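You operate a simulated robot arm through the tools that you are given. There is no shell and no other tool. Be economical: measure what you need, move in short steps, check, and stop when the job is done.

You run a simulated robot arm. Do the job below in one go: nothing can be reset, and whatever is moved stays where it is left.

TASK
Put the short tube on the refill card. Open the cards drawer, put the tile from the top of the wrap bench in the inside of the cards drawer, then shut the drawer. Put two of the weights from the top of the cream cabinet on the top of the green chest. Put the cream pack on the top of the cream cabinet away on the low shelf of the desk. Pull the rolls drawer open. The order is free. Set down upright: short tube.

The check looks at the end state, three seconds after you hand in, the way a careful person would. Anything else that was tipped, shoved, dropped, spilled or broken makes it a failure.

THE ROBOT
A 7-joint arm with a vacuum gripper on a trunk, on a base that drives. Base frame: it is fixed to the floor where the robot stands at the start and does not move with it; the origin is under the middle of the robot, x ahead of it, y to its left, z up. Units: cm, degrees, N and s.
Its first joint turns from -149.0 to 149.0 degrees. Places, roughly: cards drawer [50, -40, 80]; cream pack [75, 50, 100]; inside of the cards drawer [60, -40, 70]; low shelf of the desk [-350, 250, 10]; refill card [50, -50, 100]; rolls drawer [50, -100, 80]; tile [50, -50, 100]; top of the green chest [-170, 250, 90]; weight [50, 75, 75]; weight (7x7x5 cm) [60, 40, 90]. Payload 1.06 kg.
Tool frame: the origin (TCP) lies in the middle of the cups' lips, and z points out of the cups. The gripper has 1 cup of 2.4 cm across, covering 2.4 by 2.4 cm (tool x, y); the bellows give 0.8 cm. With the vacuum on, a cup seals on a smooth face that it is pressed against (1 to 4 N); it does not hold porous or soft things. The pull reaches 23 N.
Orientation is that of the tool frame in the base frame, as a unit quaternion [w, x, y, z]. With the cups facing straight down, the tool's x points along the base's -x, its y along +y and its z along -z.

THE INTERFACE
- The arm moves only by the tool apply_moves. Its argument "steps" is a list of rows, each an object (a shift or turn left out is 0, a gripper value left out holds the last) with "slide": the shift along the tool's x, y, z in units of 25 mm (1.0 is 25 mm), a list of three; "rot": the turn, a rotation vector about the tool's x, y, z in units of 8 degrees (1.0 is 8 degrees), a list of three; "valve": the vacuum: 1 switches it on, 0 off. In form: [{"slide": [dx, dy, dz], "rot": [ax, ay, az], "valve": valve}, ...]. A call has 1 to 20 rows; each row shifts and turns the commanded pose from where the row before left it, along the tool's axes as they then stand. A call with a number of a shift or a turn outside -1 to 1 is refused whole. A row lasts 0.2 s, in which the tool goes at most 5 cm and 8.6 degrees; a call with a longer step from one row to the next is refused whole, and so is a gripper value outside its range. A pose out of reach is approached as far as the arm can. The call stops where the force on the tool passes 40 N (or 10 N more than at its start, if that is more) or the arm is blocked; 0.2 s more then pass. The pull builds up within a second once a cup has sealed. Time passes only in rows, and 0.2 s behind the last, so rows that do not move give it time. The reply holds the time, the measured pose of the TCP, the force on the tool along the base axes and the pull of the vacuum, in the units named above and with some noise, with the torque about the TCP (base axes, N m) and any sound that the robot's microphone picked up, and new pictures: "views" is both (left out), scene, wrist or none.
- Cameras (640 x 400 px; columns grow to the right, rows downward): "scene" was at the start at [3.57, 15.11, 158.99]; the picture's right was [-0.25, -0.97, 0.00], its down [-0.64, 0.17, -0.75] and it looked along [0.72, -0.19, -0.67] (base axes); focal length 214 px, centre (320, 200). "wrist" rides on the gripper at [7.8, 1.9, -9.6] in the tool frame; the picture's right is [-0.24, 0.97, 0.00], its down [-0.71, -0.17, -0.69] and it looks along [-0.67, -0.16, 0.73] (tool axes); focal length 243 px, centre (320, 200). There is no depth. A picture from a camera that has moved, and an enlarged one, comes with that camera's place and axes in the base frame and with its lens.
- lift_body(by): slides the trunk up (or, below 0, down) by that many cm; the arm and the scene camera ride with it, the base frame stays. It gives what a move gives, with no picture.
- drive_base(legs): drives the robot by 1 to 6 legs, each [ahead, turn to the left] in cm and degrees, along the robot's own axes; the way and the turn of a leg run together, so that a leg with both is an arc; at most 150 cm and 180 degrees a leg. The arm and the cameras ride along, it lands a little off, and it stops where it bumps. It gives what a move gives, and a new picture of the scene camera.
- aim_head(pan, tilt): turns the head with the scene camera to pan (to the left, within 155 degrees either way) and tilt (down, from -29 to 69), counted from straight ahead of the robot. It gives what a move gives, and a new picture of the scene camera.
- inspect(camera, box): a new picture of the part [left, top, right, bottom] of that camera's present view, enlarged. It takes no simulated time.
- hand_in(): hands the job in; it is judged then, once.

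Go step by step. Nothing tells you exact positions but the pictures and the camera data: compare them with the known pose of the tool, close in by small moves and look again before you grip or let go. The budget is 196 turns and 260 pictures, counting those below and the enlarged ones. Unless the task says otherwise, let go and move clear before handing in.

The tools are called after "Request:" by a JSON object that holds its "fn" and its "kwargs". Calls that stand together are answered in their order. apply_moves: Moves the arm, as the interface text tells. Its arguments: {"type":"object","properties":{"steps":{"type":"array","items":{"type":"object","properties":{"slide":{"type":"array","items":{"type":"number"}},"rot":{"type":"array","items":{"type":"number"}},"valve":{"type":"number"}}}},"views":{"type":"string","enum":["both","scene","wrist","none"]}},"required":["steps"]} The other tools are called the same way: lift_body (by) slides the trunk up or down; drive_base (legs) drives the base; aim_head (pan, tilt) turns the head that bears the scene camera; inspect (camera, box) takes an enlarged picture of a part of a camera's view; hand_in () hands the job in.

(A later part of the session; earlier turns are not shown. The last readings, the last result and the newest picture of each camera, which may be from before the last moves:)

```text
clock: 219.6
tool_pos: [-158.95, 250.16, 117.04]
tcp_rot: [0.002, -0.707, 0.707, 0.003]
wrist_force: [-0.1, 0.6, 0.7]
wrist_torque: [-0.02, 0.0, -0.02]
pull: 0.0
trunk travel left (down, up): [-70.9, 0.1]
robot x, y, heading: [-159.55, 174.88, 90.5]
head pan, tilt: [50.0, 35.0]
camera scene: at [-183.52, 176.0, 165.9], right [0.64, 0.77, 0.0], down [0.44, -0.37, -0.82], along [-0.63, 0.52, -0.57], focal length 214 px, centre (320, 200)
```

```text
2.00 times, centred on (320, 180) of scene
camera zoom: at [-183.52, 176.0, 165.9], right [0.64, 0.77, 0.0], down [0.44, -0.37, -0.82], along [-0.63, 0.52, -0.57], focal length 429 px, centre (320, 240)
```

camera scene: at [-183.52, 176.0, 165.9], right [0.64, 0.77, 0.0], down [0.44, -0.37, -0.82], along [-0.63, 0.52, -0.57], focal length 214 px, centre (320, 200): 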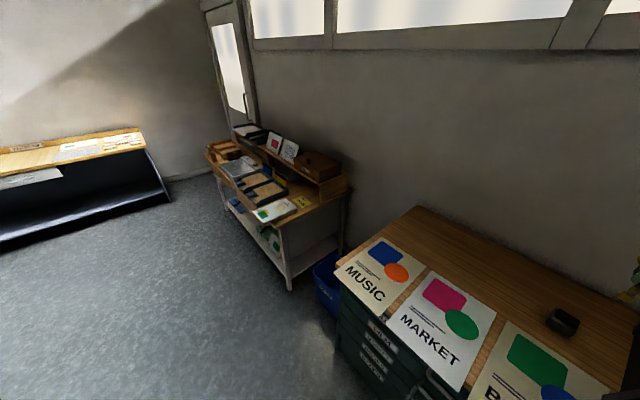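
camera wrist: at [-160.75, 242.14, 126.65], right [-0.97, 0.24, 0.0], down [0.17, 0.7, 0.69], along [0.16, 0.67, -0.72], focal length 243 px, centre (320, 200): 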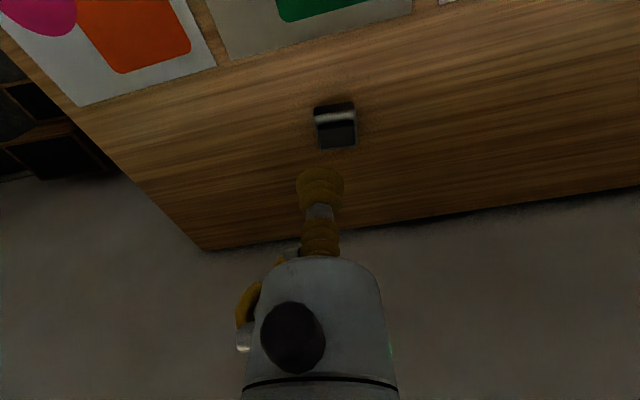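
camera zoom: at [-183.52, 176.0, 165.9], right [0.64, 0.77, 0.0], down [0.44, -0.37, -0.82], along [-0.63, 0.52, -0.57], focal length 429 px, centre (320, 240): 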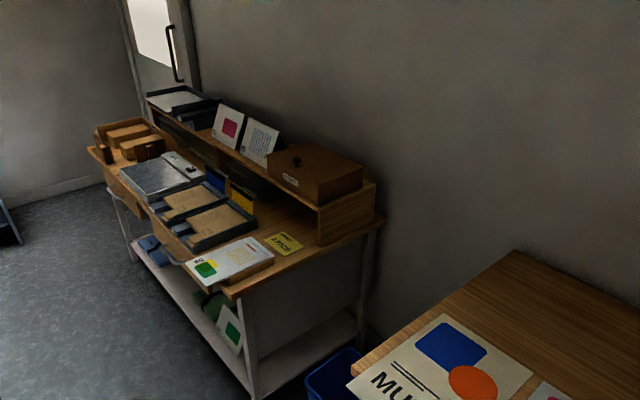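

Returning to the cabinet for the second weight (500 g).

Request:
{"fn": "drive_base", "kwargs": {"legs": [[0, -130.9], [100, 0], [73, 0], [0, 40.6]]}}

Request:
{"fn": "aim_head", "kwargs": {"pan": 0, "tilt": 45}}

Request:
{"fn": "apply_moves", "kwargs": {"steps": [{}], "views": "wrist"}}

```text
clock: 235.8
tool_pos: [38.96, 46.49, 117.18]
tcp_rot: [0.003, 0.038, 0.999, 0.0]
wrist_force: [-0.4, 0.1, 0.4]
wrist_torque: [0.0, 0.04, 0.01]
pull: 0.2
trunk travel left (down, up): [-70.9, 0.1]
robot x, y, heading: [-36.11, 52.85, -4.4]
head pan, tilt: [50.0, 35.0]
camera scene: at [-33.38, 76.77, 165.9], right [0.72, -0.7, 0.0], down [-0.4, -0.41, -0.82], along [0.57, 0.59, -0.57], focal length 214 px, centre (320, 200)
```

scene: 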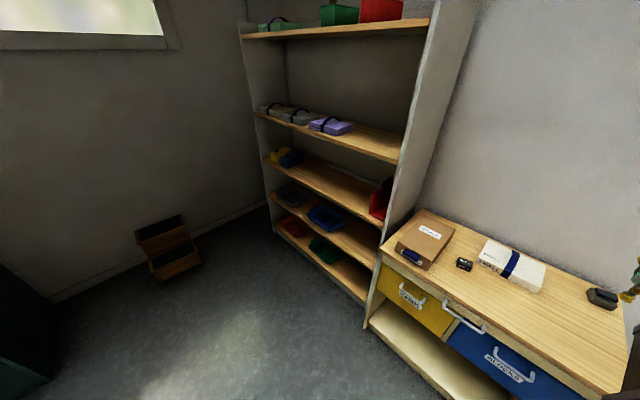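

```text
clock: 237.0
tool_pos: [38.99, 46.35, 117.05]
tcp_rot: [0.003, 0.038, 0.999, -0.001]
wrist_force: [0.3, -0.3, -0.3]
wrist_torque: [0.0, 0.0, -0.01]
pull: 0.1
trunk travel left (down, up): [-70.9, 0.1]
robot x, y, heading: [-36.07, 52.61, -4.3]
head pan, tilt: [0.0, 45.0]
camera scene: at [-31.39, 69.85, 164.42], right [-0.07, -1.0, 0.0], down [-0.71, 0.05, -0.71], along [0.71, -0.05, -0.71], focal length 214 px, centre (320, 200)
```

scene: 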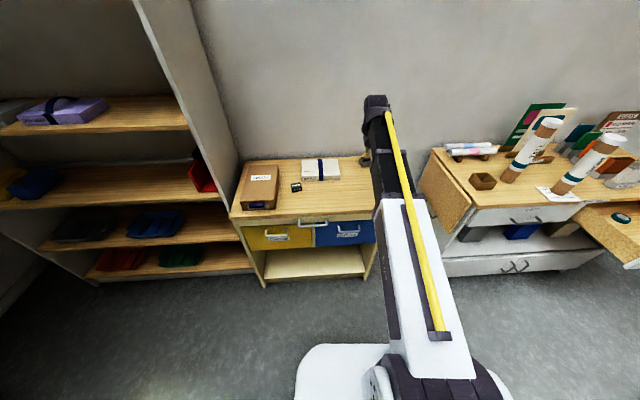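

```text
clock: 237.4
tool_pos: [38.93, 46.35, 117.15]
tcp_rot: [0.003, 0.039, 0.999, -0.001]
wrist_force: [0.3, 0.0, 0.7]
wrist_torque: [-0.02, 0.02, -0.01]
pull: 0.0
trunk travel left (down, up): [-70.9, 0.1]
robot x, y, heading: [-36.18, 53.1, -4.3]
head pan, tilt: [0.0, 45.0]
camera wrist: at [31.26, 48.84, 126.63], right [0.31, 0.95, 0.0], down [0.69, -0.22, 0.69], along [0.66, -0.21, -0.72], focal length 243 px, centre (320, 200)
```

wrist: 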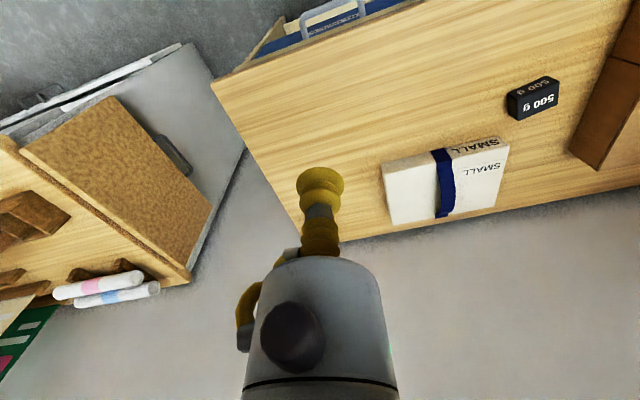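

The 500 g weight is at about (57, 77, 86). Driving a bit closer, then moving over it.

Request:
{"fn": "inspect", "kwargs": {"camera": "wrist", "box": [460, 50, 620, 150]}}

Request:
{"fn": "drive_base", "kwargs": {"legs": [[12, 4.3]]}}

Request:
{"fn": "apply_moves", "kwargs": {"steps": [{"slide": [0, 1, 0]}, {"slide": [0, 1, 0]}, {"slide": [0, 1, 0]}, {"slide": [0, 1, 0]}, {"slide": [0, 1, 0]}, {"slide": [0, 1, 0]}, {"slide": [0, 1, 0]}, {"slide": [0, 1, 0]}, {"slide": [0, 1, 0]}, {"slide": [0, 1, 0]}], "views": "wrist"}}

```text
4.00 times, centred on (540, 100) of wrist
camera zoom: at [31.26, 48.84, 126.63], right [0.31, 0.95, 0.0], down [0.69, -0.22, 0.69], along [0.66, -0.21, -0.72], focal length 970 px, centre (-560, 600)
```

zoom: 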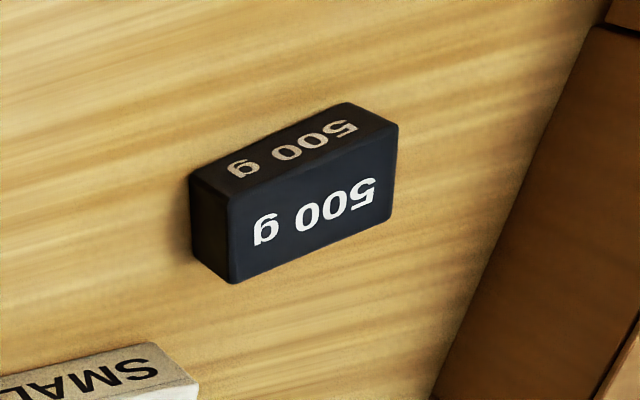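

```text
clock: 238.7
tool_pos: [51.33, 51.49, 117.04]
tcp_rot: [0.004, 0.002, 1.0, -0.001]
wrist_force: [-0.1, -0.6, 0.6]
wrist_torque: [0.0, 0.03, 0.0]
pull: 0.0
trunk travel left (down, up): [-70.9, 0.1]
robot x, y, heading: [-24.19, 52.15, 0.4]
head pan, tilt: [0.0, 45.0]
camera scene: at [-20.53, 69.74, 164.42], right [0.0, -1.0, 0.0], down [-0.71, 0.0, -0.71], along [0.71, 0.0, -0.71], focal length 214 px, centre (320, 200)
```

scene: 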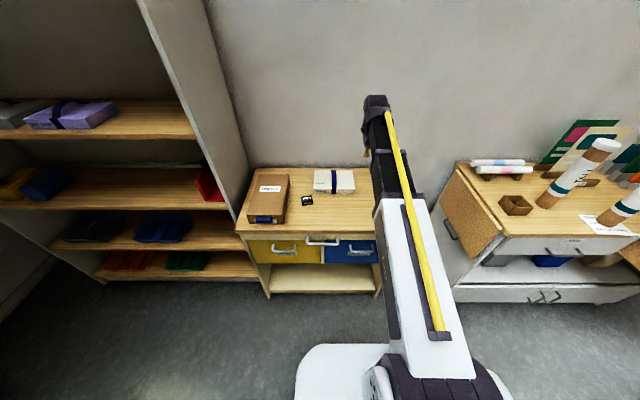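

```text
clock: 240.9
tool_pos: [51.39, 76.73, 117.0]
tcp_rot: [0.003, 0.001, 1.0, -0.001]
wrist_force: [-0.6, 0.2, 0.2]
wrist_torque: [0.0, 0.02, 0.01]
pull: 0.1
trunk travel left (down, up): [-70.9, 0.1]
robot x, y, heading: [-24.16, 52.14, 0.0]
head pan, tilt: [0.0, 45.0]
camera wrist: at [43.55, 78.57, 126.51], right [0.24, 0.97, 0.0], down [0.7, -0.17, 0.69], along [0.67, -0.16, -0.72], focal length 243 px, centre (320, 200)
```

wrist: 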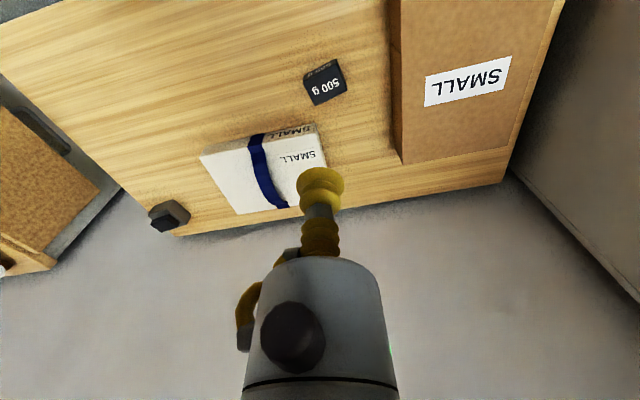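

Request:
{"fn": "apply_moves", "kwargs": {"steps": [{"slide": [-1, -0.1, 0.5]}, {"slide": [-1, -0.06, 0.5]}, {"slide": [0, 0, 1]}, {"slide": [0, 0, 1]}, {"slide": [0, 0, 1]}, {"slide": [0, 0, 1]}, {"slide": [0, 0, 1]}, {"slide": [0, 0, 1]}], "views": "wrist"}}

Request:
{"fn": "inspect", "kwargs": {"camera": "wrist", "box": [220, 60, 420, 220]}}

```text
clock: 242.7
tool_pos: [56.48, 75.97, 99.42]
tcp_rot: [0.003, 0.001, 1.0, -0.001]
wrist_force: [-0.3, 0.3, -0.1]
wrist_torque: [0.01, 0.02, -0.01]
pull: 0.1
trunk travel left (down, up): [-70.9, 0.1]
robot x, y, heading: [-23.86, 52.35, 0.1]
head pan, tilt: [0.0, 45.0]
camera wrist: at [48.65, 77.81, 108.96], right [0.24, 0.97, 0.0], down [0.7, -0.17, 0.69], along [0.67, -0.16, -0.72], focal length 243 px, centre (320, 200)
```

wrist: 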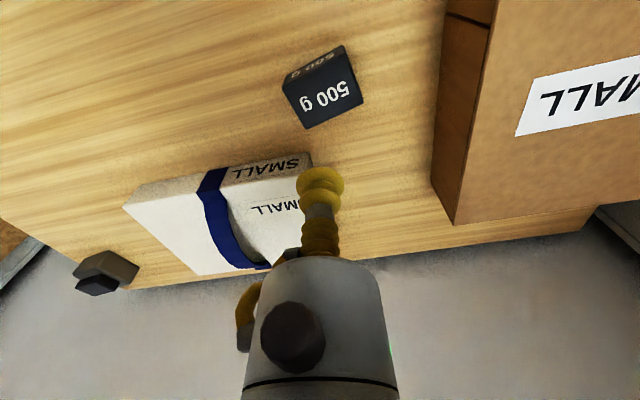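

```text
2.50 times, centred on (320, 140) of wrist
camera zoom: at [48.65, 77.81, 108.96], right [0.24, 0.97, 0.0], down [0.7, -0.17, 0.69], along [0.67, -0.16, -0.72], focal length 606 px, centre (320, 350)
```

zoom: 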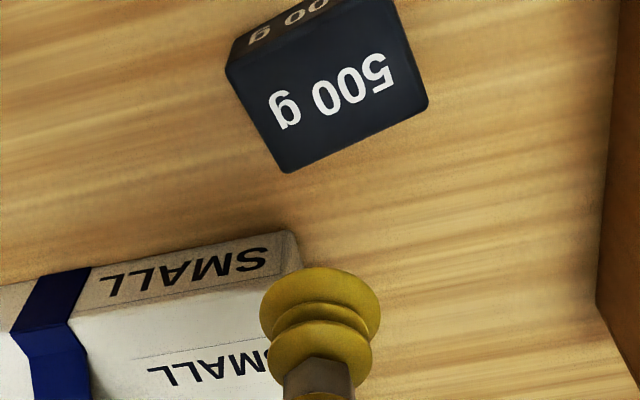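

Request:
{"fn": "apply_moves", "kwargs": {"steps": [{"slide": [0, 0.06, 1]}, {"slide": [0, 0, 1]}, {"slide": [0, 0, 1]}, {"slide": [0, 0, 0.6]}], "views": "wrist"}}

Request:
{"fn": "inspect", "kwargs": {"camera": "wrist", "box": [240, 80, 400, 220]}}

```text
clock: 243.7
tool_pos: [56.45, 76.05, 90.61]
tcp_rot: [0.003, 0.002, 1.0, -0.001]
wrist_force: [0.2, -0.4, 0.9]
wrist_torque: [-0.01, -0.02, -0.01]
pull: 0.1
trunk travel left (down, up): [-70.9, 0.1]
robot x, y, heading: [-24.4, 52.64, 0.1]
head pan, tilt: [0.0, 45.0]
camera wrist: at [48.66, 77.99, 100.11], right [0.24, 0.97, 0.0], down [0.7, -0.17, 0.69], along [0.67, -0.16, -0.72], focal length 243 px, centre (320, 200)
```

wrist: 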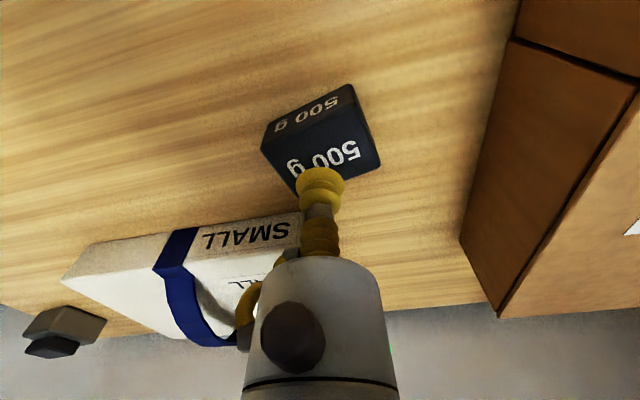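

```text
2.86 times, centred on (320, 150) of wrist
camera zoom: at [48.66, 77.99, 100.11], right [0.24, 0.97, 0.0], down [0.7, -0.17, 0.69], along [0.67, -0.16, -0.72], focal length 693 px, centre (320, 343)
```

zoom: 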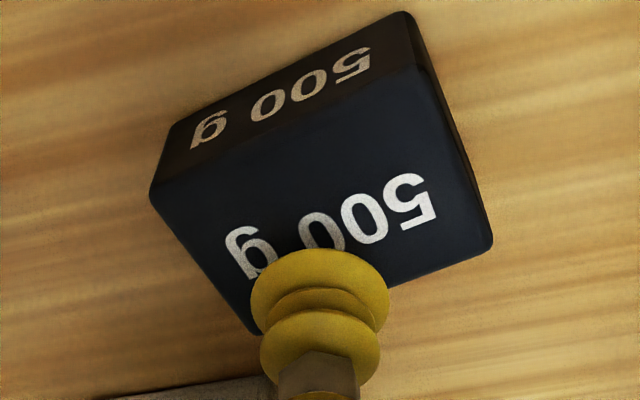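

Top at z≈87.3, centre (56.7, 76.3). Descending.

Request:
{"fn": "apply_moves", "kwargs": {"steps": [{"slide": [-0.1, 0.08, 0.5], "valve": 1}, {"slide": [0, 0, 0.4]}, {"slide": [0, 0, 0.2]}, {"slide": [0, 0, 0.15]}, {}], "views": "none"}}

```text
clock: 244.6
tool_pos: [57.07, 76.35, 88.13]
tcp_rot: [0.008, 0.001, 1.0, 0.0]
wrist_force: [-1.8, -0.5, 17.2]
wrist_torque: [-0.02, 0.13, -0.06]
pull: 23.1
trunk travel left (down, up): [-70.9, 0.1]
robot x, y, heading: [-24.23, 52.41, 0.1]
head pan, tilt: [0.0, 45.0]
stopped in row 4: the force on the tool passed its limit at 44 N (the readings are from after the stop); the commanded pose is now the measured one
```

Sealed. Lifting and retracting.

Request:
{"fn": "apply_moves", "kwargs": {"steps": [{"slide": [0, 0, -0.3]}, {"slide": [0, 0, -0.5]}, {"slide": [0, 0, -1]}, {"slide": [0, 0, -1]}, {"slide": [0, 0, -1]}, {"slide": [0, 0, -1]}, {"slide": [0, 0, -1]}, {"slide": [0, 0, -1]}, {"slide": [0, 0, -1]}, {"slide": [0, 0, -1]}, {"slide": [0, 0, -1]}, {"slide": [0, 0, -1]}, {"slide": [0, 0, -1]}, {"slide": [1, -1, 0]}, {"slide": [1, -1, 0]}, {"slide": [1, -1, 0]}, {"slide": [1, -1, 0]}], "views": "wrist"}}

```text
clock: 248.2
tool_pos: [46.58, 66.33, 117.18]
tcp_rot: [0.007, 0.002, 1.0, 0.0]
wrist_force: [0.4, -0.4, -5.3]
wrist_torque: [0.03, -0.05, -0.01]
pull: 22.8
trunk travel left (down, up): [-70.9, 0.1]
robot x, y, heading: [-24.25, 52.38, 0.1]
head pan, tilt: [0.0, 45.0]
camera wrist: at [38.66, 68.18, 126.71], right [0.24, 0.97, 0.0], down [0.7, -0.17, 0.69], along [0.68, -0.16, -0.72], focal length 243 px, centre (320, 200)
```

wrist: 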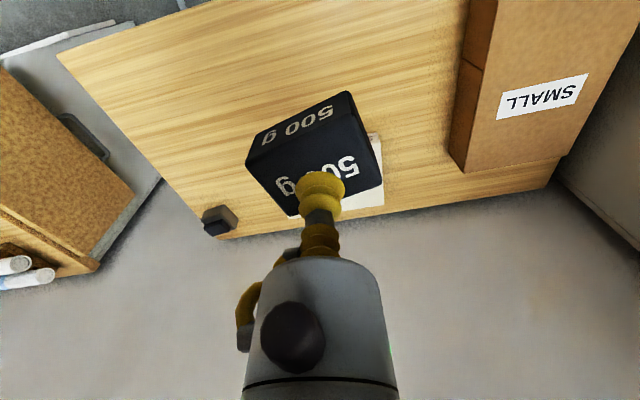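

Request:
{"fn": "drive_base", "kwargs": {"legs": [[0, 139.2], [100, 0], [86, 0], [0, -49.2]]}}

Request:
{"fn": "apply_moves", "kwargs": {"steps": [{}], "views": "wrist"}}

```text
clock: 265.5
tool_pos: [-180.71, 242.46, 117.13]
tcp_rot: [-0.005, 0.713, -0.701, -0.004]
wrist_force: [-0.7, 0.0, -4.0]
wrist_torque: [0.05, -0.02, 0.0]
pull: 22.4
trunk travel left (down, up): [-70.9, 0.1]
robot x, y, heading: [-165.61, 172.06, 91.2]
head pan, tilt: [0.0, 45.0]
camera scene: at [-182.62, 175.52, 164.42], right [1.0, 0.02, 0.0], down [0.02, -0.71, -0.71], along [-0.02, 0.71, -0.71], focal length 214 px, centre (320, 200)
```

scene: 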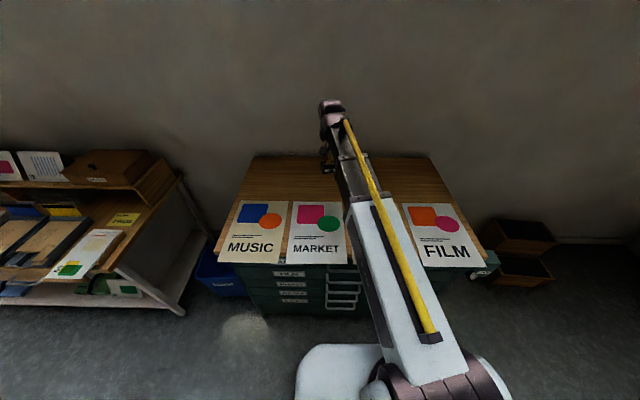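

```text
clock: 265.9
tool_pos: [-180.74, 242.45, 117.19]
tcp_rot: [-0.004, 0.713, -0.701, -0.004]
wrist_force: [0.6, 0.2, -5.7]
wrist_torque: [0.02, 0.02, 0.0]
pull: 22.8
trunk travel left (down, up): [-70.9, 0.1]
robot x, y, heading: [-165.59, 172.21, 91.5]
head pan, tilt: [0.0, 45.0]
camera wrist: at [-182.5, 234.47, 126.67], right [-0.98, 0.22, 0.0], down [0.16, 0.7, 0.69], along [0.15, 0.68, -0.72], focal length 243 px, centre (320, 200)
```

wrist: 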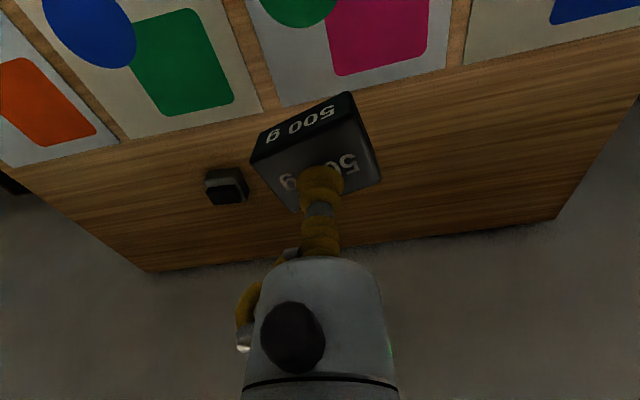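

Extending over bare wood left of the first weight and lowering.

Request:
{"fn": "apply_moves", "kwargs": {"steps": [{"slide": [-1, 0, 0]}, {"slide": [-1, 0, 0]}, {"slide": [-1, 0, 0]}, {"slide": [-1, 0, 0]}, {"slide": [-1, 0, 0]}, {"slide": [-1, 0, 0]}, {"slide": [-0.6, 0, 0]}, {"slide": [0, 0, 1]}, {"slide": [0, 0, 1]}, {"slide": [0, 0, 1]}, {"slide": [0, 0, 1]}, {"slide": [0, 0, 1]}, {"slide": [0, 0, 1]}, {"slide": [0, 0, 1]}, {"slide": [0, 0, 1]}, {"slide": [0, 0, 0.6]}], "views": "wrist"}}

```text
clock: 269.3
tool_pos: [-180.91, 259.37, 95.87]
tcp_rot: [-0.004, 0.713, -0.701, -0.005]
wrist_force: [0.0, 0.0, -4.3]
wrist_torque: [0.01, -0.01, 0.03]
pull: 22.8
trunk travel left (down, up): [-70.9, 0.1]
robot x, y, heading: [-165.81, 171.91, 91.4]
head pan, tilt: [0.0, 45.0]
camera wrist: at [-182.74, 251.32, 105.38], right [-0.98, 0.22, 0.0], down [0.16, 0.7, 0.69], along [0.15, 0.68, -0.72], focal length 243 px, centre (320, 200)
```

wrist: 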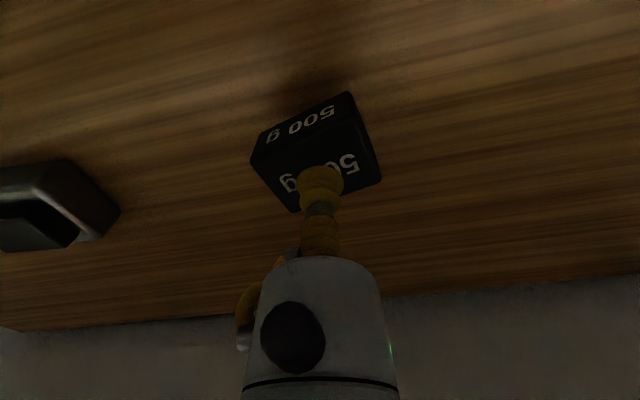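

Request:
{"fn": "apply_moves", "kwargs": {"steps": [{"slide": [0, 0, 0.4]}, {"slide": [0, 0, 0.3]}, {"slide": [0, 0, 0.2]}, {"slide": [0, 0, 0.2]}], "views": "none"}}

Request:
{"fn": "apply_moves", "kwargs": {"steps": [{"slide": [0, 0, 0.2]}], "views": "none"}}

```text
clock: 270.3
tool_pos: [-181.06, 259.31, 93.18]
tcp_rot: [-0.004, 0.713, -0.701, -0.005]
wrist_force: [0.6, -0.5, -4.3]
wrist_torque: [0.01, 0.02, 0.0]
pull: 22.8
trunk travel left (down, up): [-70.9, 0.1]
robot x, y, heading: [-165.74, 171.97, 91.2]
head pan, tilt: [0.0, 45.0]
```

```text
clock: 270.7
tool_pos: [-181.04, 259.39, 92.93]
tcp_rot: [-0.007, 0.713, -0.701, -0.007]
wrist_force: [-0.5, 5.7, 16.2]
wrist_torque: [-0.15, -0.01, 0.0]
pull: 22.8
trunk travel left (down, up): [-70.9, 0.1]
robot x, y, heading: [-165.78, 172.02, 91.4]
head pan, tilt: [0.0, 45.0]
```

Touched down. Releasing and rising.

Request:
{"fn": "apply_moves", "kwargs": {"steps": [{"slide": [0, 0, -0.1]}, {"valve": 0}, {}, {}, {}, {"slide": [0, 0, -0.3]}, {"slide": [0, 0, -0.6]}, {"slide": [0, 0, -1]}, {"slide": [0, 0, -1]}, {"slide": [0, 0, -1]}, {"slide": [0, 0, -1]}, {"slide": [0, 0, -1]}, {"slide": [0, 0, -1]}, {"slide": [0, 0, -1]}, {"slide": [0, 0, -1]}, {"slide": [1, 0, 0]}, {"slide": [1, 0, 0]}, {"slide": [1, 0, 0]}, {"slide": [1, 0, 0]}], "views": "wrist"}}

Request:
{"fn": "apply_moves", "kwargs": {"steps": [{"slide": [1, -1, 0]}, {"slide": [0, -1, 0]}, {"slide": [0, -1, 0]}, {"slide": [0, -1, 0]}], "views": "none"}}

Request:
{"fn": "aim_head", "kwargs": {"pan": 62, "tilt": 38}}

Request:
{"fn": "inspect", "kwargs": {"camera": "scene", "box": [240, 80, 560, 280]}}

```text
clock: 274.7
tool_pos: [-180.93, 249.01, 115.0]
tcp_rot: [-0.004, 0.713, -0.701, -0.004]
wrist_force: [0.4, 0.0, -0.6]
wrist_torque: [-0.07, 0.03, 0.0]
pull: 0.1
trunk travel left (down, up): [-70.9, 0.1]
robot x, y, heading: [-165.6, 172.12, 91.3]
head pan, tilt: [0.0, 45.0]
camera wrist: at [-182.69, 240.93, 124.46], right [-0.98, 0.22, 0.0], down [0.16, 0.7, 0.69], along [0.15, 0.68, -0.72], focal length 243 px, centre (320, 200)
```

wrist: 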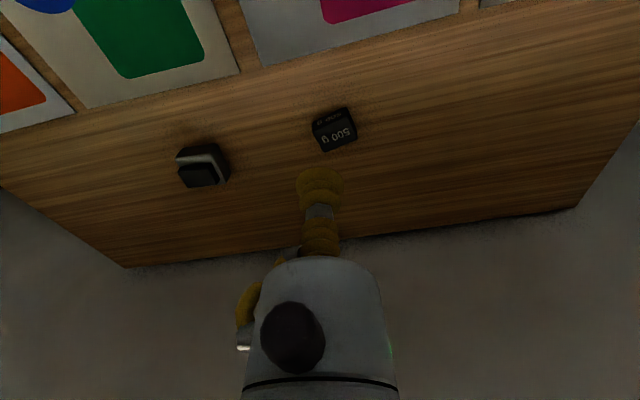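

```text
clock: 275.7
tool_pos: [-170.79, 246.77, 115.1]
tcp_rot: [-0.005, 0.713, -0.701, -0.005]
wrist_force: [-0.1, -0.1, 0.3]
wrist_torque: [-0.01, 0.02, -0.04]
pull: 0.1
trunk travel left (down, up): [-70.9, 0.1]
robot x, y, heading: [-165.54, 171.87, 91.3]
head pan, tilt: [0.0, 45.0]
```

```text
clock: 277.0
tool_pos: [-170.8, 246.85, 115.04]
tcp_rot: [-0.005, 0.713, -0.701, -0.004]
wrist_force: [-0.3, 0.3, 0.1]
wrist_torque: [0.02, 0.01, 0.0]
pull: 0.1
trunk travel left (down, up): [-70.9, 0.1]
robot x, y, heading: [-165.77, 171.97, 91.5]
head pan, tilt: [62.0, 38.0]
camera scene: at [-190.16, 171.22, 165.45], right [0.45, 0.89, 0.0], down [0.55, -0.28, -0.79], along [-0.7, 0.35, -0.62], focal length 214 px, centre (320, 200)
```

scene: 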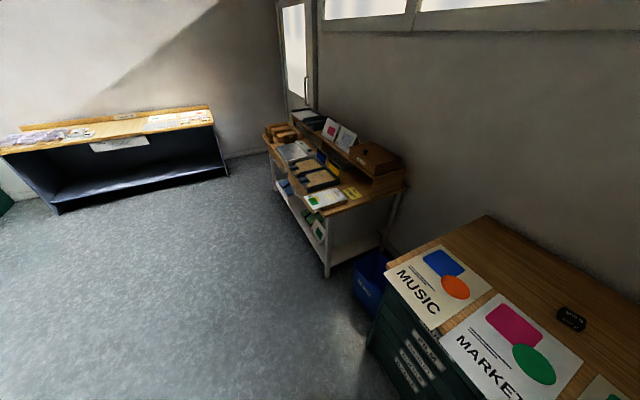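

```text
2.00 times, centred on (400, 180) of scene
camera zoom: at [-190.16, 171.22, 165.45], right [0.45, 0.89, 0.0], down [0.55, -0.28, -0.79], along [-0.7, 0.35, -0.62], focal length 429 px, centre (160, 240)
```

zoom: 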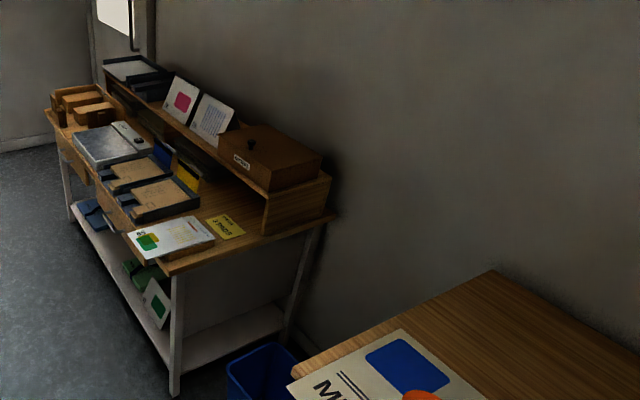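

Both weights are on the chest. Back to the cabinet for the cream pack.

Request:
{"fn": "drive_base", "kwargs": {"legs": [[0, -130.7], [100, 0], [84, 0], [0, 39.8]]}}

Request:
{"fn": "apply_moves", "kwargs": {"steps": [{}], "views": "wrist"}}

```text
clock: 293.4
tool_pos: [46.6, 56.86, 115.0]
tcp_rot: [0.008, 0.012, 1.0, 0.0]
wrist_force: [-0.1, -0.2, 0.5]
wrist_torque: [-0.01, -0.02, -0.05]
pull: 0.1
trunk travel left (down, up): [-70.9, 0.1]
robot x, y, heading: [-28.29, 54.28, -1.0]
head pan, tilt: [62.0, 38.0]
camera scene: at [-28.42, 79.38, 165.44], right [0.87, -0.48, 0.0], down [-0.3, -0.54, -0.79], along [0.38, 0.69, -0.62], focal length 214 px, centre (320, 200)
```

scene: 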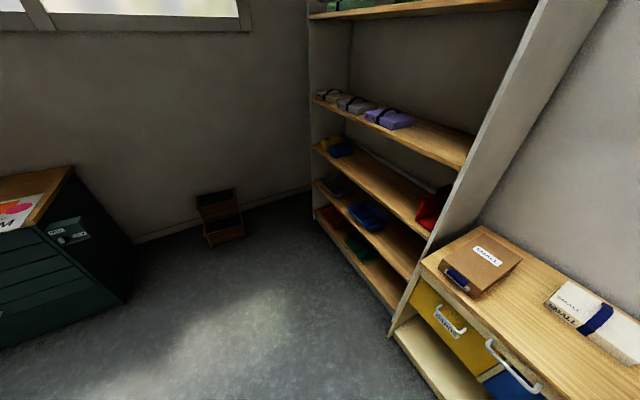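

```text
clock: 293.9
tool_pos: [46.63, 56.88, 115.06]
tcp_rot: [0.007, 0.012, 1.0, 0.0]
wrist_force: [-0.4, 0.0, -0.1]
wrist_torque: [0.06, 0.0, 0.03]
pull: 0.1
trunk travel left (down, up): [-70.9, 0.1]
robot x, y, heading: [-28.22, 54.49, -1.2]
head pan, tilt: [62.0, 38.0]
camera wrist: at [38.79, 58.89, 124.51], right [0.26, 0.97, 0.0], down [0.69, -0.19, 0.69], along [0.67, -0.18, -0.72], focal length 243 px, centre (320, 200)
```

wrist: 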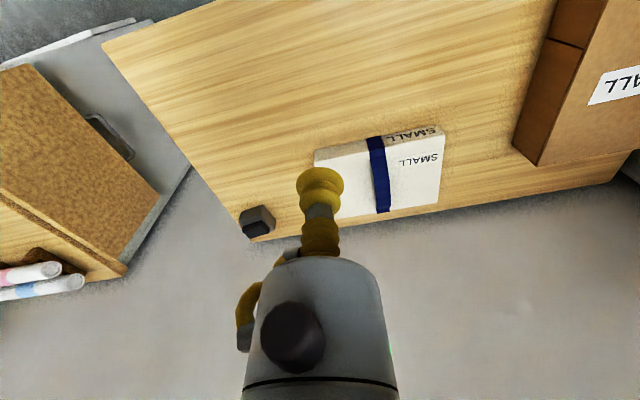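

The pack is at about (69, 63), with a blue band over its middle. Driving 12 cm closer and looking from above.

Request:
{"fn": "drive_base", "kwargs": {"legs": [[12, 1]]}}

Request:
{"fn": "apply_moves", "kwargs": {"steps": [{"slide": [-1, 0.4, 0]}, {"slide": [-1, 0.4, 0.5]}, {"slide": [-0.4, 0.4, 1]}, {"slide": [0, 0.4, 1]}, {"slide": [0, 0, 1]}, {"slide": [0, 0, 1]}], "views": "wrist"}}

Request:
{"fn": "inspect", "kwargs": {"camera": "wrist", "box": [220, 40, 460, 220]}}

```text
clock: 295.1
tool_pos: [58.6, 57.9, 114.98]
tcp_rot: [0.006, 0.004, 1.0, 0.0]
wrist_force: [-0.1, 0.3, -0.1]
wrist_torque: [0.01, 0.0, -0.02]
pull: 0.1
trunk travel left (down, up): [-70.9, 0.1]
robot x, y, heading: [-16.32, 54.1, 0.2]
head pan, tilt: [62.0, 38.0]
camera scene: at [-16.78, 79.25, 165.45], right [0.88, -0.47, 0.0], down [-0.29, -0.54, -0.79], along [0.37, 0.7, -0.62], focal length 214 px, centre (320, 200)
```

scene: 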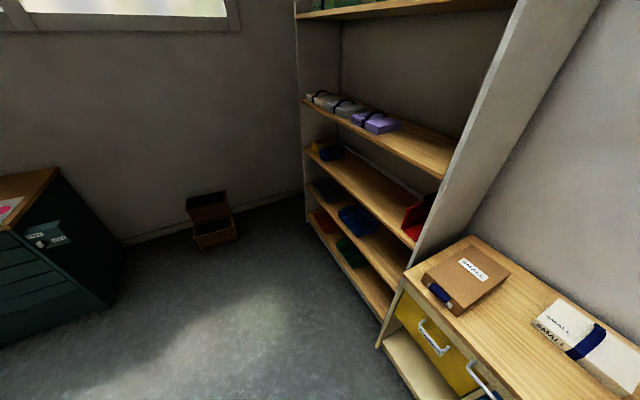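

```text
clock: 296.5
tool_pos: [64.82, 61.83, 103.86]
tcp_rot: [0.005, 0.003, 1.0, 0.0]
wrist_force: [-0.3, 0.2, -0.5]
wrist_torque: [0.0, 0.01, 0.0]
pull: 0.1
trunk travel left (down, up): [-70.9, 0.1]
robot x, y, heading: [-16.43, 54.81, -0.1]
head pan, tilt: [62.0, 38.0]
camera wrist: at [56.98, 63.7, 113.37], right [0.24, 0.97, 0.0], down [0.7, -0.18, 0.69], along [0.67, -0.17, -0.72], focal length 243 px, centre (320, 200)
```

wrist: 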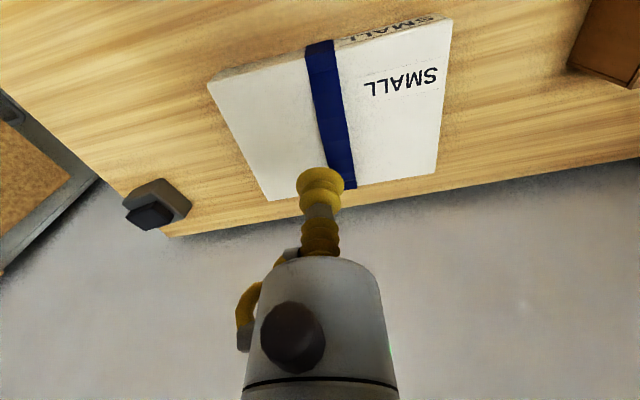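

```text
2.22 times, centred on (340, 130) of wrist
camera zoom: at [56.98, 63.7, 113.37], right [0.24, 0.97, 0.0], down [0.7, -0.18, 0.69], along [0.67, -0.17, -0.72], focal length 539 px, centre (276, 356)
```

zoom: 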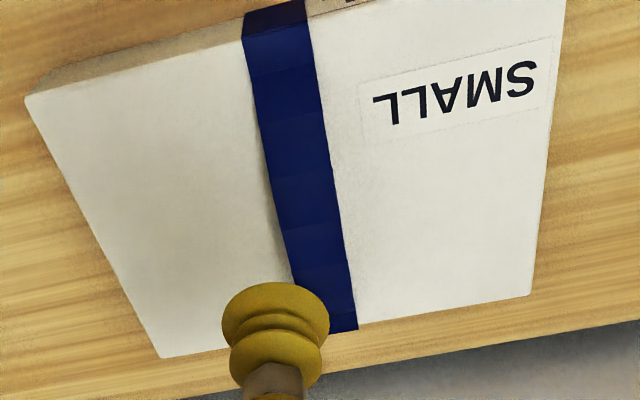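

Pack spans x 62–78, y 51–73 with the band at y≈62. I'll grip at (70.2, 59.0) beside the band.

Request:
{"fn": "apply_moves", "kwargs": {"steps": [{"slide": [-0.8, -0.4, 0.5]}, {"slide": [-0.8, -0.4, 0.5]}, {"slide": [-0.55, -0.3, 1]}, {"slide": [0, 0, 0.8]}], "views": "wrist"}}

```text
clock: 297.5
tool_pos: [70.25, 59.07, 97.02]
tcp_rot: [0.007, 0.003, 1.0, 0.0]
wrist_force: [-0.3, -0.4, -0.6]
wrist_torque: [-0.03, -0.01, -0.01]
pull: 0.0
trunk travel left (down, up): [-70.9, 0.1]
robot x, y, heading: [-16.57, 54.41, -0.4]
head pan, tilt: [62.0, 38.0]
camera wrist: at [62.36, 60.99, 106.44], right [0.24, 0.97, 0.0], down [0.7, -0.18, 0.69], along [0.67, -0.17, -0.72], focal length 243 px, centre (320, 200)
```

wrist: 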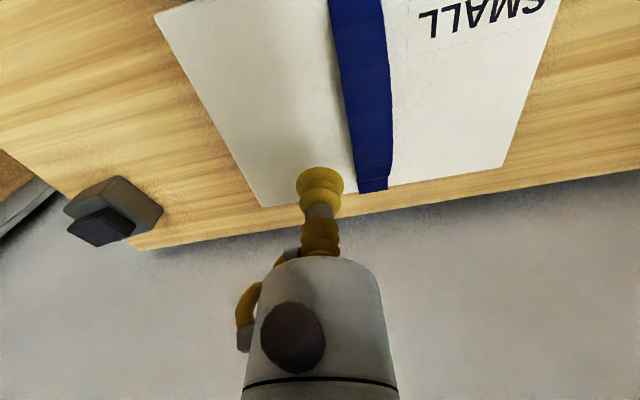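

Request:
{"fn": "apply_moves", "kwargs": {"steps": [{"slide": [0, 0, 1], "valve": 1}, {"slide": [0, 0, 1]}, {"slide": [0, 0, 0.4]}], "views": "wrist"}}

```text
clock: 298.3
tool_pos: [70.34, 59.0, 91.05]
tcp_rot: [0.006, 0.003, 1.0, 0.0]
wrist_force: [-0.1, -0.1, 0.1]
wrist_torque: [-0.02, -0.02, 0.05]
pull: 0.2
trunk travel left (down, up): [-70.9, 0.1]
robot x, y, heading: [-16.49, 54.76, -0.2]
head pan, tilt: [62.0, 38.0]
camera wrist: at [62.43, 60.97, 100.41], right [0.24, 0.97, 0.0], down [0.7, -0.18, 0.69], along [0.67, -0.17, -0.72], focal length 243 px, centre (320, 200)
```

wrist: 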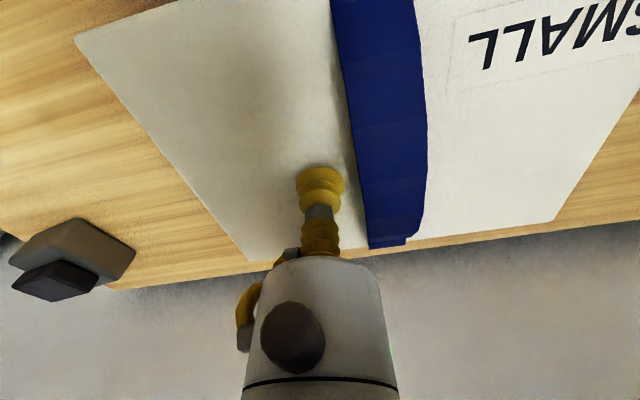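

Request:
{"fn": "apply_moves", "kwargs": {"steps": [{"slide": [0, -0.12, 0.2]}, {"slide": [0, 0, 0.2]}, {"slide": [0, 0, 0.2]}, {}], "views": "none"}}

```text
clock: 299.3
tool_pos: [70.39, 58.83, 89.59]
tcp_rot: [0.008, 0.003, 1.0, 0.0]
wrist_force: [6.6, -2.5, 17.9]
wrist_torque: [0.03, 0.13, 0.16]
pull: 23.1
trunk travel left (down, up): [-70.9, 0.1]
robot x, y, heading: [-16.42, 54.36, 0.2]
head pan, tilt: [62.0, 38.0]
```

Sealed. Lifting slowly and checking hang.

Request:
{"fn": "apply_moves", "kwargs": {"steps": [{"slide": [0, 0, -0.3]}, {"slide": [0, 0, -0.2]}, {"slide": [0, 0, -0.2]}, {"slide": [0, 0, -0.4]}, {"slide": [0, 0, -0.4]}], "views": "wrist"}}

```text
clock: 300.5
tool_pos: [70.34, 58.85, 93.19]
tcp_rot: [0.006, 0.003, 1.0, 0.0]
wrist_force: [0.0, -0.1, 0.7]
wrist_torque: [0.0, 0.01, -0.02]
pull: 0.0
trunk travel left (down, up): [-70.9, 0.1]
robot x, y, heading: [-16.5, 54.2, -0.1]
head pan, tilt: [62.0, 38.0]
camera wrist: at [62.36, 60.69, 102.69], right [0.24, 0.97, 0.0], down [0.7, -0.18, 0.69], along [0.67, -0.17, -0.72], focal length 243 px, centre (320, 200)
```

wrist: 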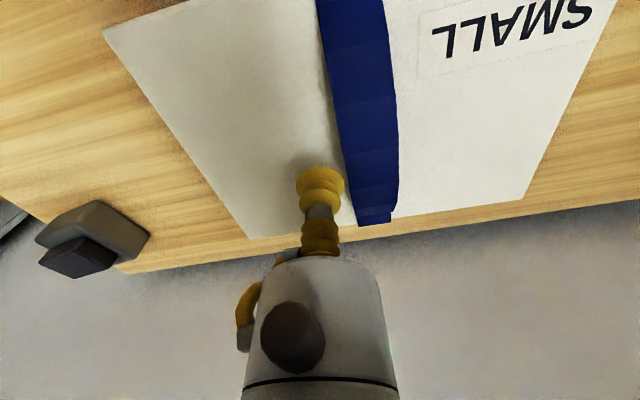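

The off-centre grip peeled off; the pack stayed in place. Trying directly on the band at the centre (70.2, 62.2).

Request:
{"fn": "apply_moves", "kwargs": {"steps": [{"valve": 0}, {"slide": [0, 0.7, -0.2]}, {"slide": [0.04, 0.64, 0]}, {"slide": [0, 0, 0.6]}], "views": "wrist"}}

Request:
{"fn": "inspect", "kwargs": {"camera": "wrist", "box": [220, 40, 460, 240]}}

```text
clock: 301.5
tool_pos: [70.23, 62.17, 92.11]
tcp_rot: [0.007, 0.003, 1.0, 0.0]
wrist_force: [-0.4, 0.6, 5.8]
wrist_torque: [-0.02, 0.01, 0.0]
pull: 0.2
trunk travel left (down, up): [-70.9, 0.1]
robot x, y, heading: [-16.3, 54.36, 0.1]
head pan, tilt: [62.0, 38.0]
camera wrist: at [62.33, 64.11, 101.75], right [0.24, 0.97, 0.0], down [0.7, -0.18, 0.7], along [0.68, -0.17, -0.72], focal length 243 px, centre (320, 200)
```

wrist: 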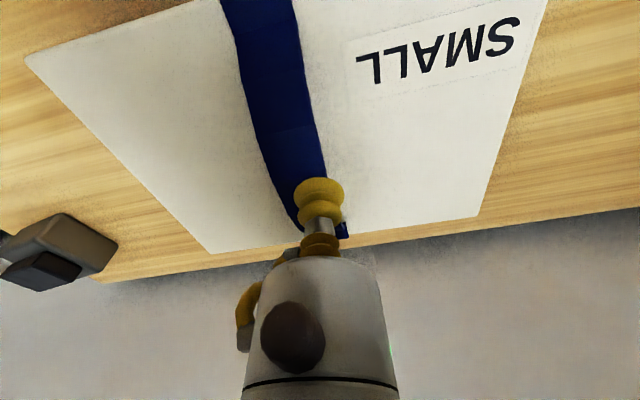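

```text
2.00 times, centred on (340, 140) of wrist
camera zoom: at [62.33, 64.11, 101.75], right [0.24, 0.97, 0.0], down [0.7, -0.18, 0.7], along [0.68, -0.17, -0.72], focal length 485 px, centre (280, 320)
```

zoom: 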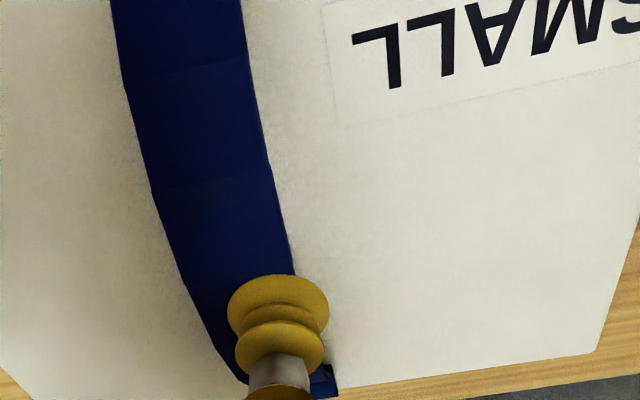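

The band bulges up (top at z≈92) and the cup overlaps its edge. Shifting slightly and trying.

Request:
{"fn": "apply_moves", "kwargs": {"steps": [{"slide": [0, 0, -0.3]}, {"slide": [0.1, -0.26, 0]}, {"slide": [0, 0, 0.3], "valve": 1}, {"slide": [0, 0, 0.1]}, {}, {}], "views": "wrist"}}

```text
clock: 303.1
tool_pos: [69.95, 61.63, 92.27]
tcp_rot: [0.009, 0.003, 1.0, -0.001]
wrist_force: [-1.2, 1.5, 15.2]
wrist_torque: [-0.14, 0.11, -0.04]
pull: 23.0
trunk travel left (down, up): [-70.9, 0.1]
robot x, y, heading: [-16.46, 54.42, 0.2]
head pan, tilt: [62.0, 38.0]
stopped in row 6: the force on the tool passed its limit at 41 N (the readings are from after the stop); the commanded pose is now the measured one
camera wrist: at [62.01, 63.47, 101.67], right [0.24, 0.97, 0.0], down [0.69, -0.18, 0.7], along [0.68, -0.17, -0.72], focal length 243 px, centre (320, 200)
```

wrist: 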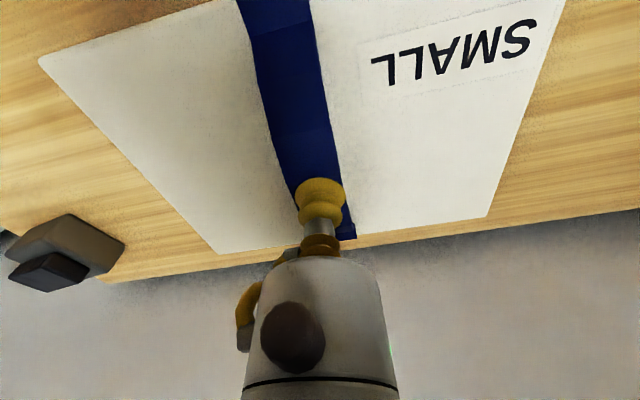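

It sealed on the band at the centre. Lifting gently.

Request:
{"fn": "apply_moves", "kwargs": {"steps": [{"slide": [0, 0, -0.2]}, {"slide": [0, 0, -0.2]}, {"slide": [0, 0, -0.2]}, {"slide": [0, 0, -0.4]}, {"slide": [0, 0, -0.4]}, {"slide": [0, 0, -0.4]}], "views": "wrist"}}

```text
clock: 304.4
tool_pos: [70.23, 61.52, 96.56]
tcp_rot: [0.008, 0.002, 1.0, 0.0]
wrist_force: [-0.1, -0.2, -9.7]
wrist_torque: [0.0, 0.04, 0.01]
pull: 23.4
trunk travel left (down, up): [-70.9, 0.1]
robot x, y, heading: [-16.29, 54.75, -0.1]
head pan, tilt: [62.0, 38.0]
camera wrist: at [62.24, 63.44, 105.99], right [0.24, 0.97, 0.0], down [0.7, -0.18, 0.7], along [0.68, -0.17, -0.72], focal length 243 px, centre (320, 200)
```

wrist: 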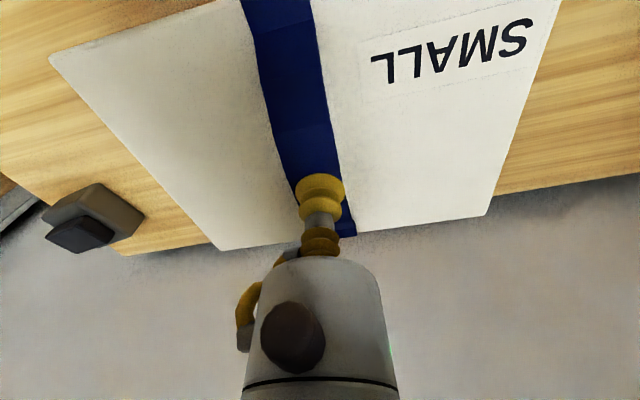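

Held, about 1 kg. Raising, retracting a little, backing off from the shelf, then driving toward the desk.

Request:
{"fn": "apply_moves", "kwargs": {"steps": [{"slide": [0, 0, -0.6]}, {"slide": [0, 0, -0.8]}, {"slide": [0, 0, -0.8]}, {"slide": [0, 0, -0.8]}, {"slide": [0, 0, -0.8]}, {"slide": [0, 0, -0.8]}, {"slide": [0, 0, -0.8]}, {"slide": [0, 0, -0.8]}, {"slide": [0, 0, -0.8]}, {"slide": [0.6, -0.4, 0]}, {"slide": [0.6, -0.4, 0]}, {"slide": [0.6, -0.4, 0]}, {"slide": [0.6, -0.4, 0]}], "views": "none"}}

Request:
{"fn": "drive_base", "kwargs": {"legs": [[-26, 0], [0, 161], [100, 0], [100, 0]]}}

```text
clock: 307.2
tool_pos: [63.67, 57.59, 113.95]
tcp_rot: [0.008, 0.002, 1.0, 0.0]
wrist_force: [-0.8, 0.5, -10.2]
wrist_torque: [0.01, 0.01, -0.04]
pull: 23.0
trunk travel left (down, up): [-70.9, 0.1]
robot x, y, heading: [-16.43, 54.28, 0.0]
head pan, tilt: [62.0, 38.0]
```

```text
clock: 325.2
tool_pos: [-302.94, 155.79, 113.99]
tcp_rot: [-0.002, 0.981, -0.194, -0.008]
wrist_force: [0.1, 0.3, -9.9]
wrist_torque: [-0.01, -0.05, 0.01]
pull: 23.0
trunk travel left (down, up): [-70.9, 0.1]
robot x, y, heading: [-227.3, 128.68, 157.6]
head pan, tilt: [62.0, 38.0]
camera scene: at [-236.47, 105.82, 165.44], right [-0.64, 0.77, 0.0], down [0.47, 0.39, -0.79], along [-0.6, -0.5, -0.62], focal length 214 px, centre (320, 200)
```

scene: 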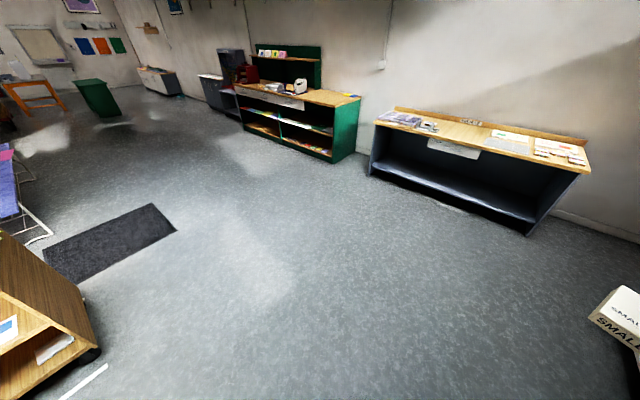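

Request:
{"fn": "drive_base", "kwargs": {"legs": [[0, 21.8], [116, 0], [0, -89.4]]}}

Request:
{"fn": "aim_head", "kwargs": {"pan": -5, "tilt": 40}}

```text
clock: 336.0
tool_pos: [-348.37, 207.97, 113.99]
tcp_rot: [-0.005, 0.715, -0.699, -0.006]
wrist_force: [-0.7, 0.2, -9.7]
wrist_torque: [-0.07, -0.01, 0.01]
pull: 23.2
trunk travel left (down, up): [-70.9, 0.1]
robot x, y, heading: [-343.24, 128.04, 91.6]
head pan, tilt: [62.0, 38.0]
camera scene: at [-367.72, 127.16, 165.45], right [0.45, 0.9, 0.0], down [0.55, -0.28, -0.79], along [-0.71, 0.35, -0.62], focal length 214 px, centre (320, 200)
```

scene: 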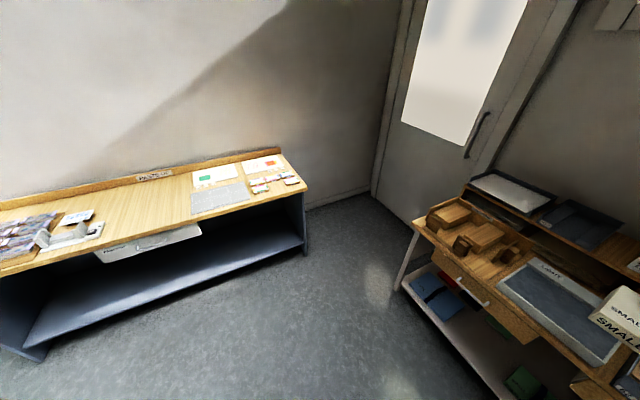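

```text
clock: 337.4
tool_pos: [-348.5, 207.91, 113.82]
tcp_rot: [-0.005, 0.714, -0.7, -0.005]
wrist_force: [-1.0, 0.0, -9.9]
wrist_torque: [-0.04, 0.04, 0.0]
pull: 23.1
trunk travel left (down, up): [-70.9, 0.1]
robot x, y, heading: [-343.18, 127.79, 91.3]
head pan, tilt: [-5.0, 40.0]
camera scene: at [-359.51, 131.79, 165.14], right [1.0, -0.06, 0.0], down [-0.04, -0.64, -0.77], along [0.05, 0.76, -0.64], focal length 214 px, centre (320, 200)
```

scene: 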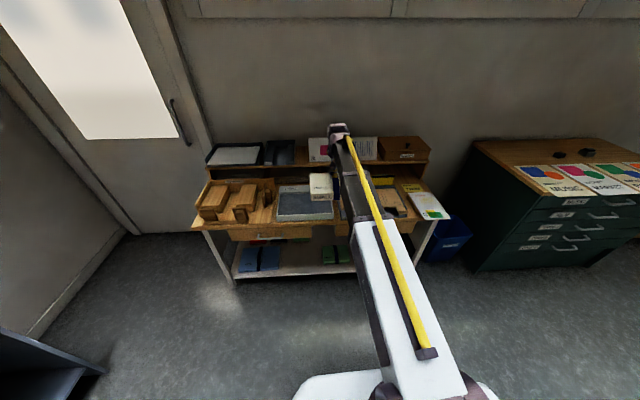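

Request:
{"fn": "inspect", "kwargs": {"camera": "scene", "box": [180, 120, 460, 300]}}

Request:
{"fn": "lift_body", "kwargs": {"by": -40}}

Request:
{"fn": "aim_head", "kwargs": {"pan": -5, "tilt": 30}}

Request:
{"fn": "inspect", "kwargs": {"camera": "scene", "box": [180, 100, 460, 280]}}

```text
2.22 times, centred on (320, 210) of scene
camera zoom: at [-359.51, 131.79, 165.14], right [1.0, -0.06, 0.0], down [-0.04, -0.64, -0.77], along [0.05, 0.76, -0.64], focal length 477 px, centre (320, 178)
```

zoom: 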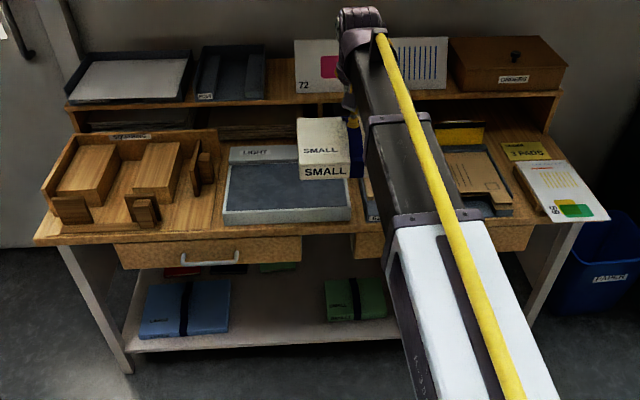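

```text
clock: 341.2
tool_pos: [-348.47, 207.95, 73.86]
tcp_rot: [-0.006, 0.715, -0.7, -0.005]
wrist_force: [-0.6, -0.2, -10.5]
wrist_torque: [-0.02, -0.01, 0.02]
pull: 22.7
trunk travel left (down, up): [-30.9, 40.1]
robot x, y, heading: [-342.99, 127.83, 91.7]
head pan, tilt: [-5.0, 40.0]
```

```text
clock: 341.9
tool_pos: [-348.55, 207.95, 73.95]
tcp_rot: [-0.006, 0.715, -0.699, -0.005]
wrist_force: [0.3, -0.6, -10.3]
wrist_torque: [-0.03, -0.03, 0.02]
pull: 23.2
trunk travel left (down, up): [-30.9, 40.1]
robot x, y, heading: [-342.84, 127.85, 91.4]
head pan, tilt: [-5.0, 30.0]
camera scene: at [-359.46, 132.3, 126.67], right [1.0, -0.06, 0.0], down [-0.03, -0.5, -0.87], along [0.05, 0.86, -0.5], focal length 214 px, centre (320, 200)
```

scene: 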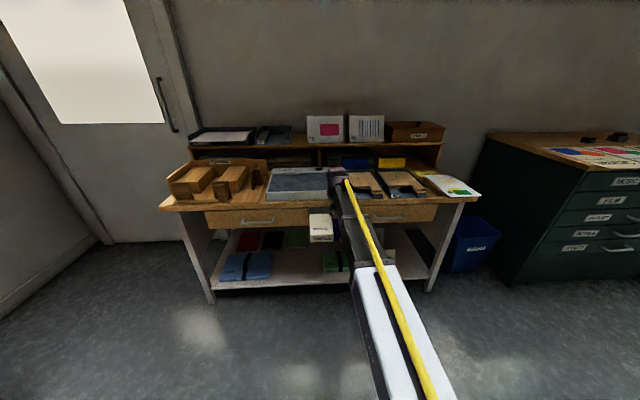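

```text
2.22 times, centred on (320, 190) of scene
camera zoom: at [-359.46, 132.3, 126.67], right [1.0, -0.06, 0.0], down [-0.03, -0.5, -0.87], along [0.05, 0.86, -0.5], focal length 477 px, centre (320, 222)
```

zoom: 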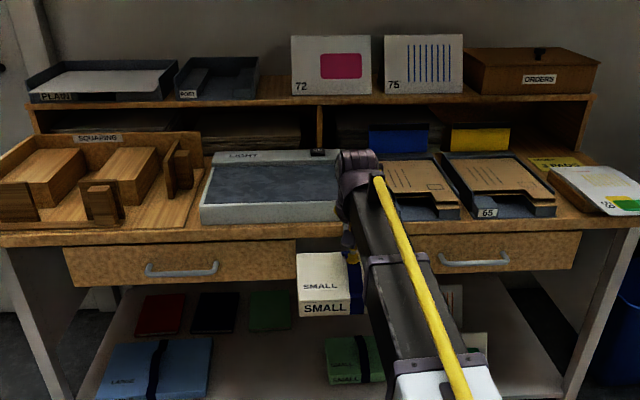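

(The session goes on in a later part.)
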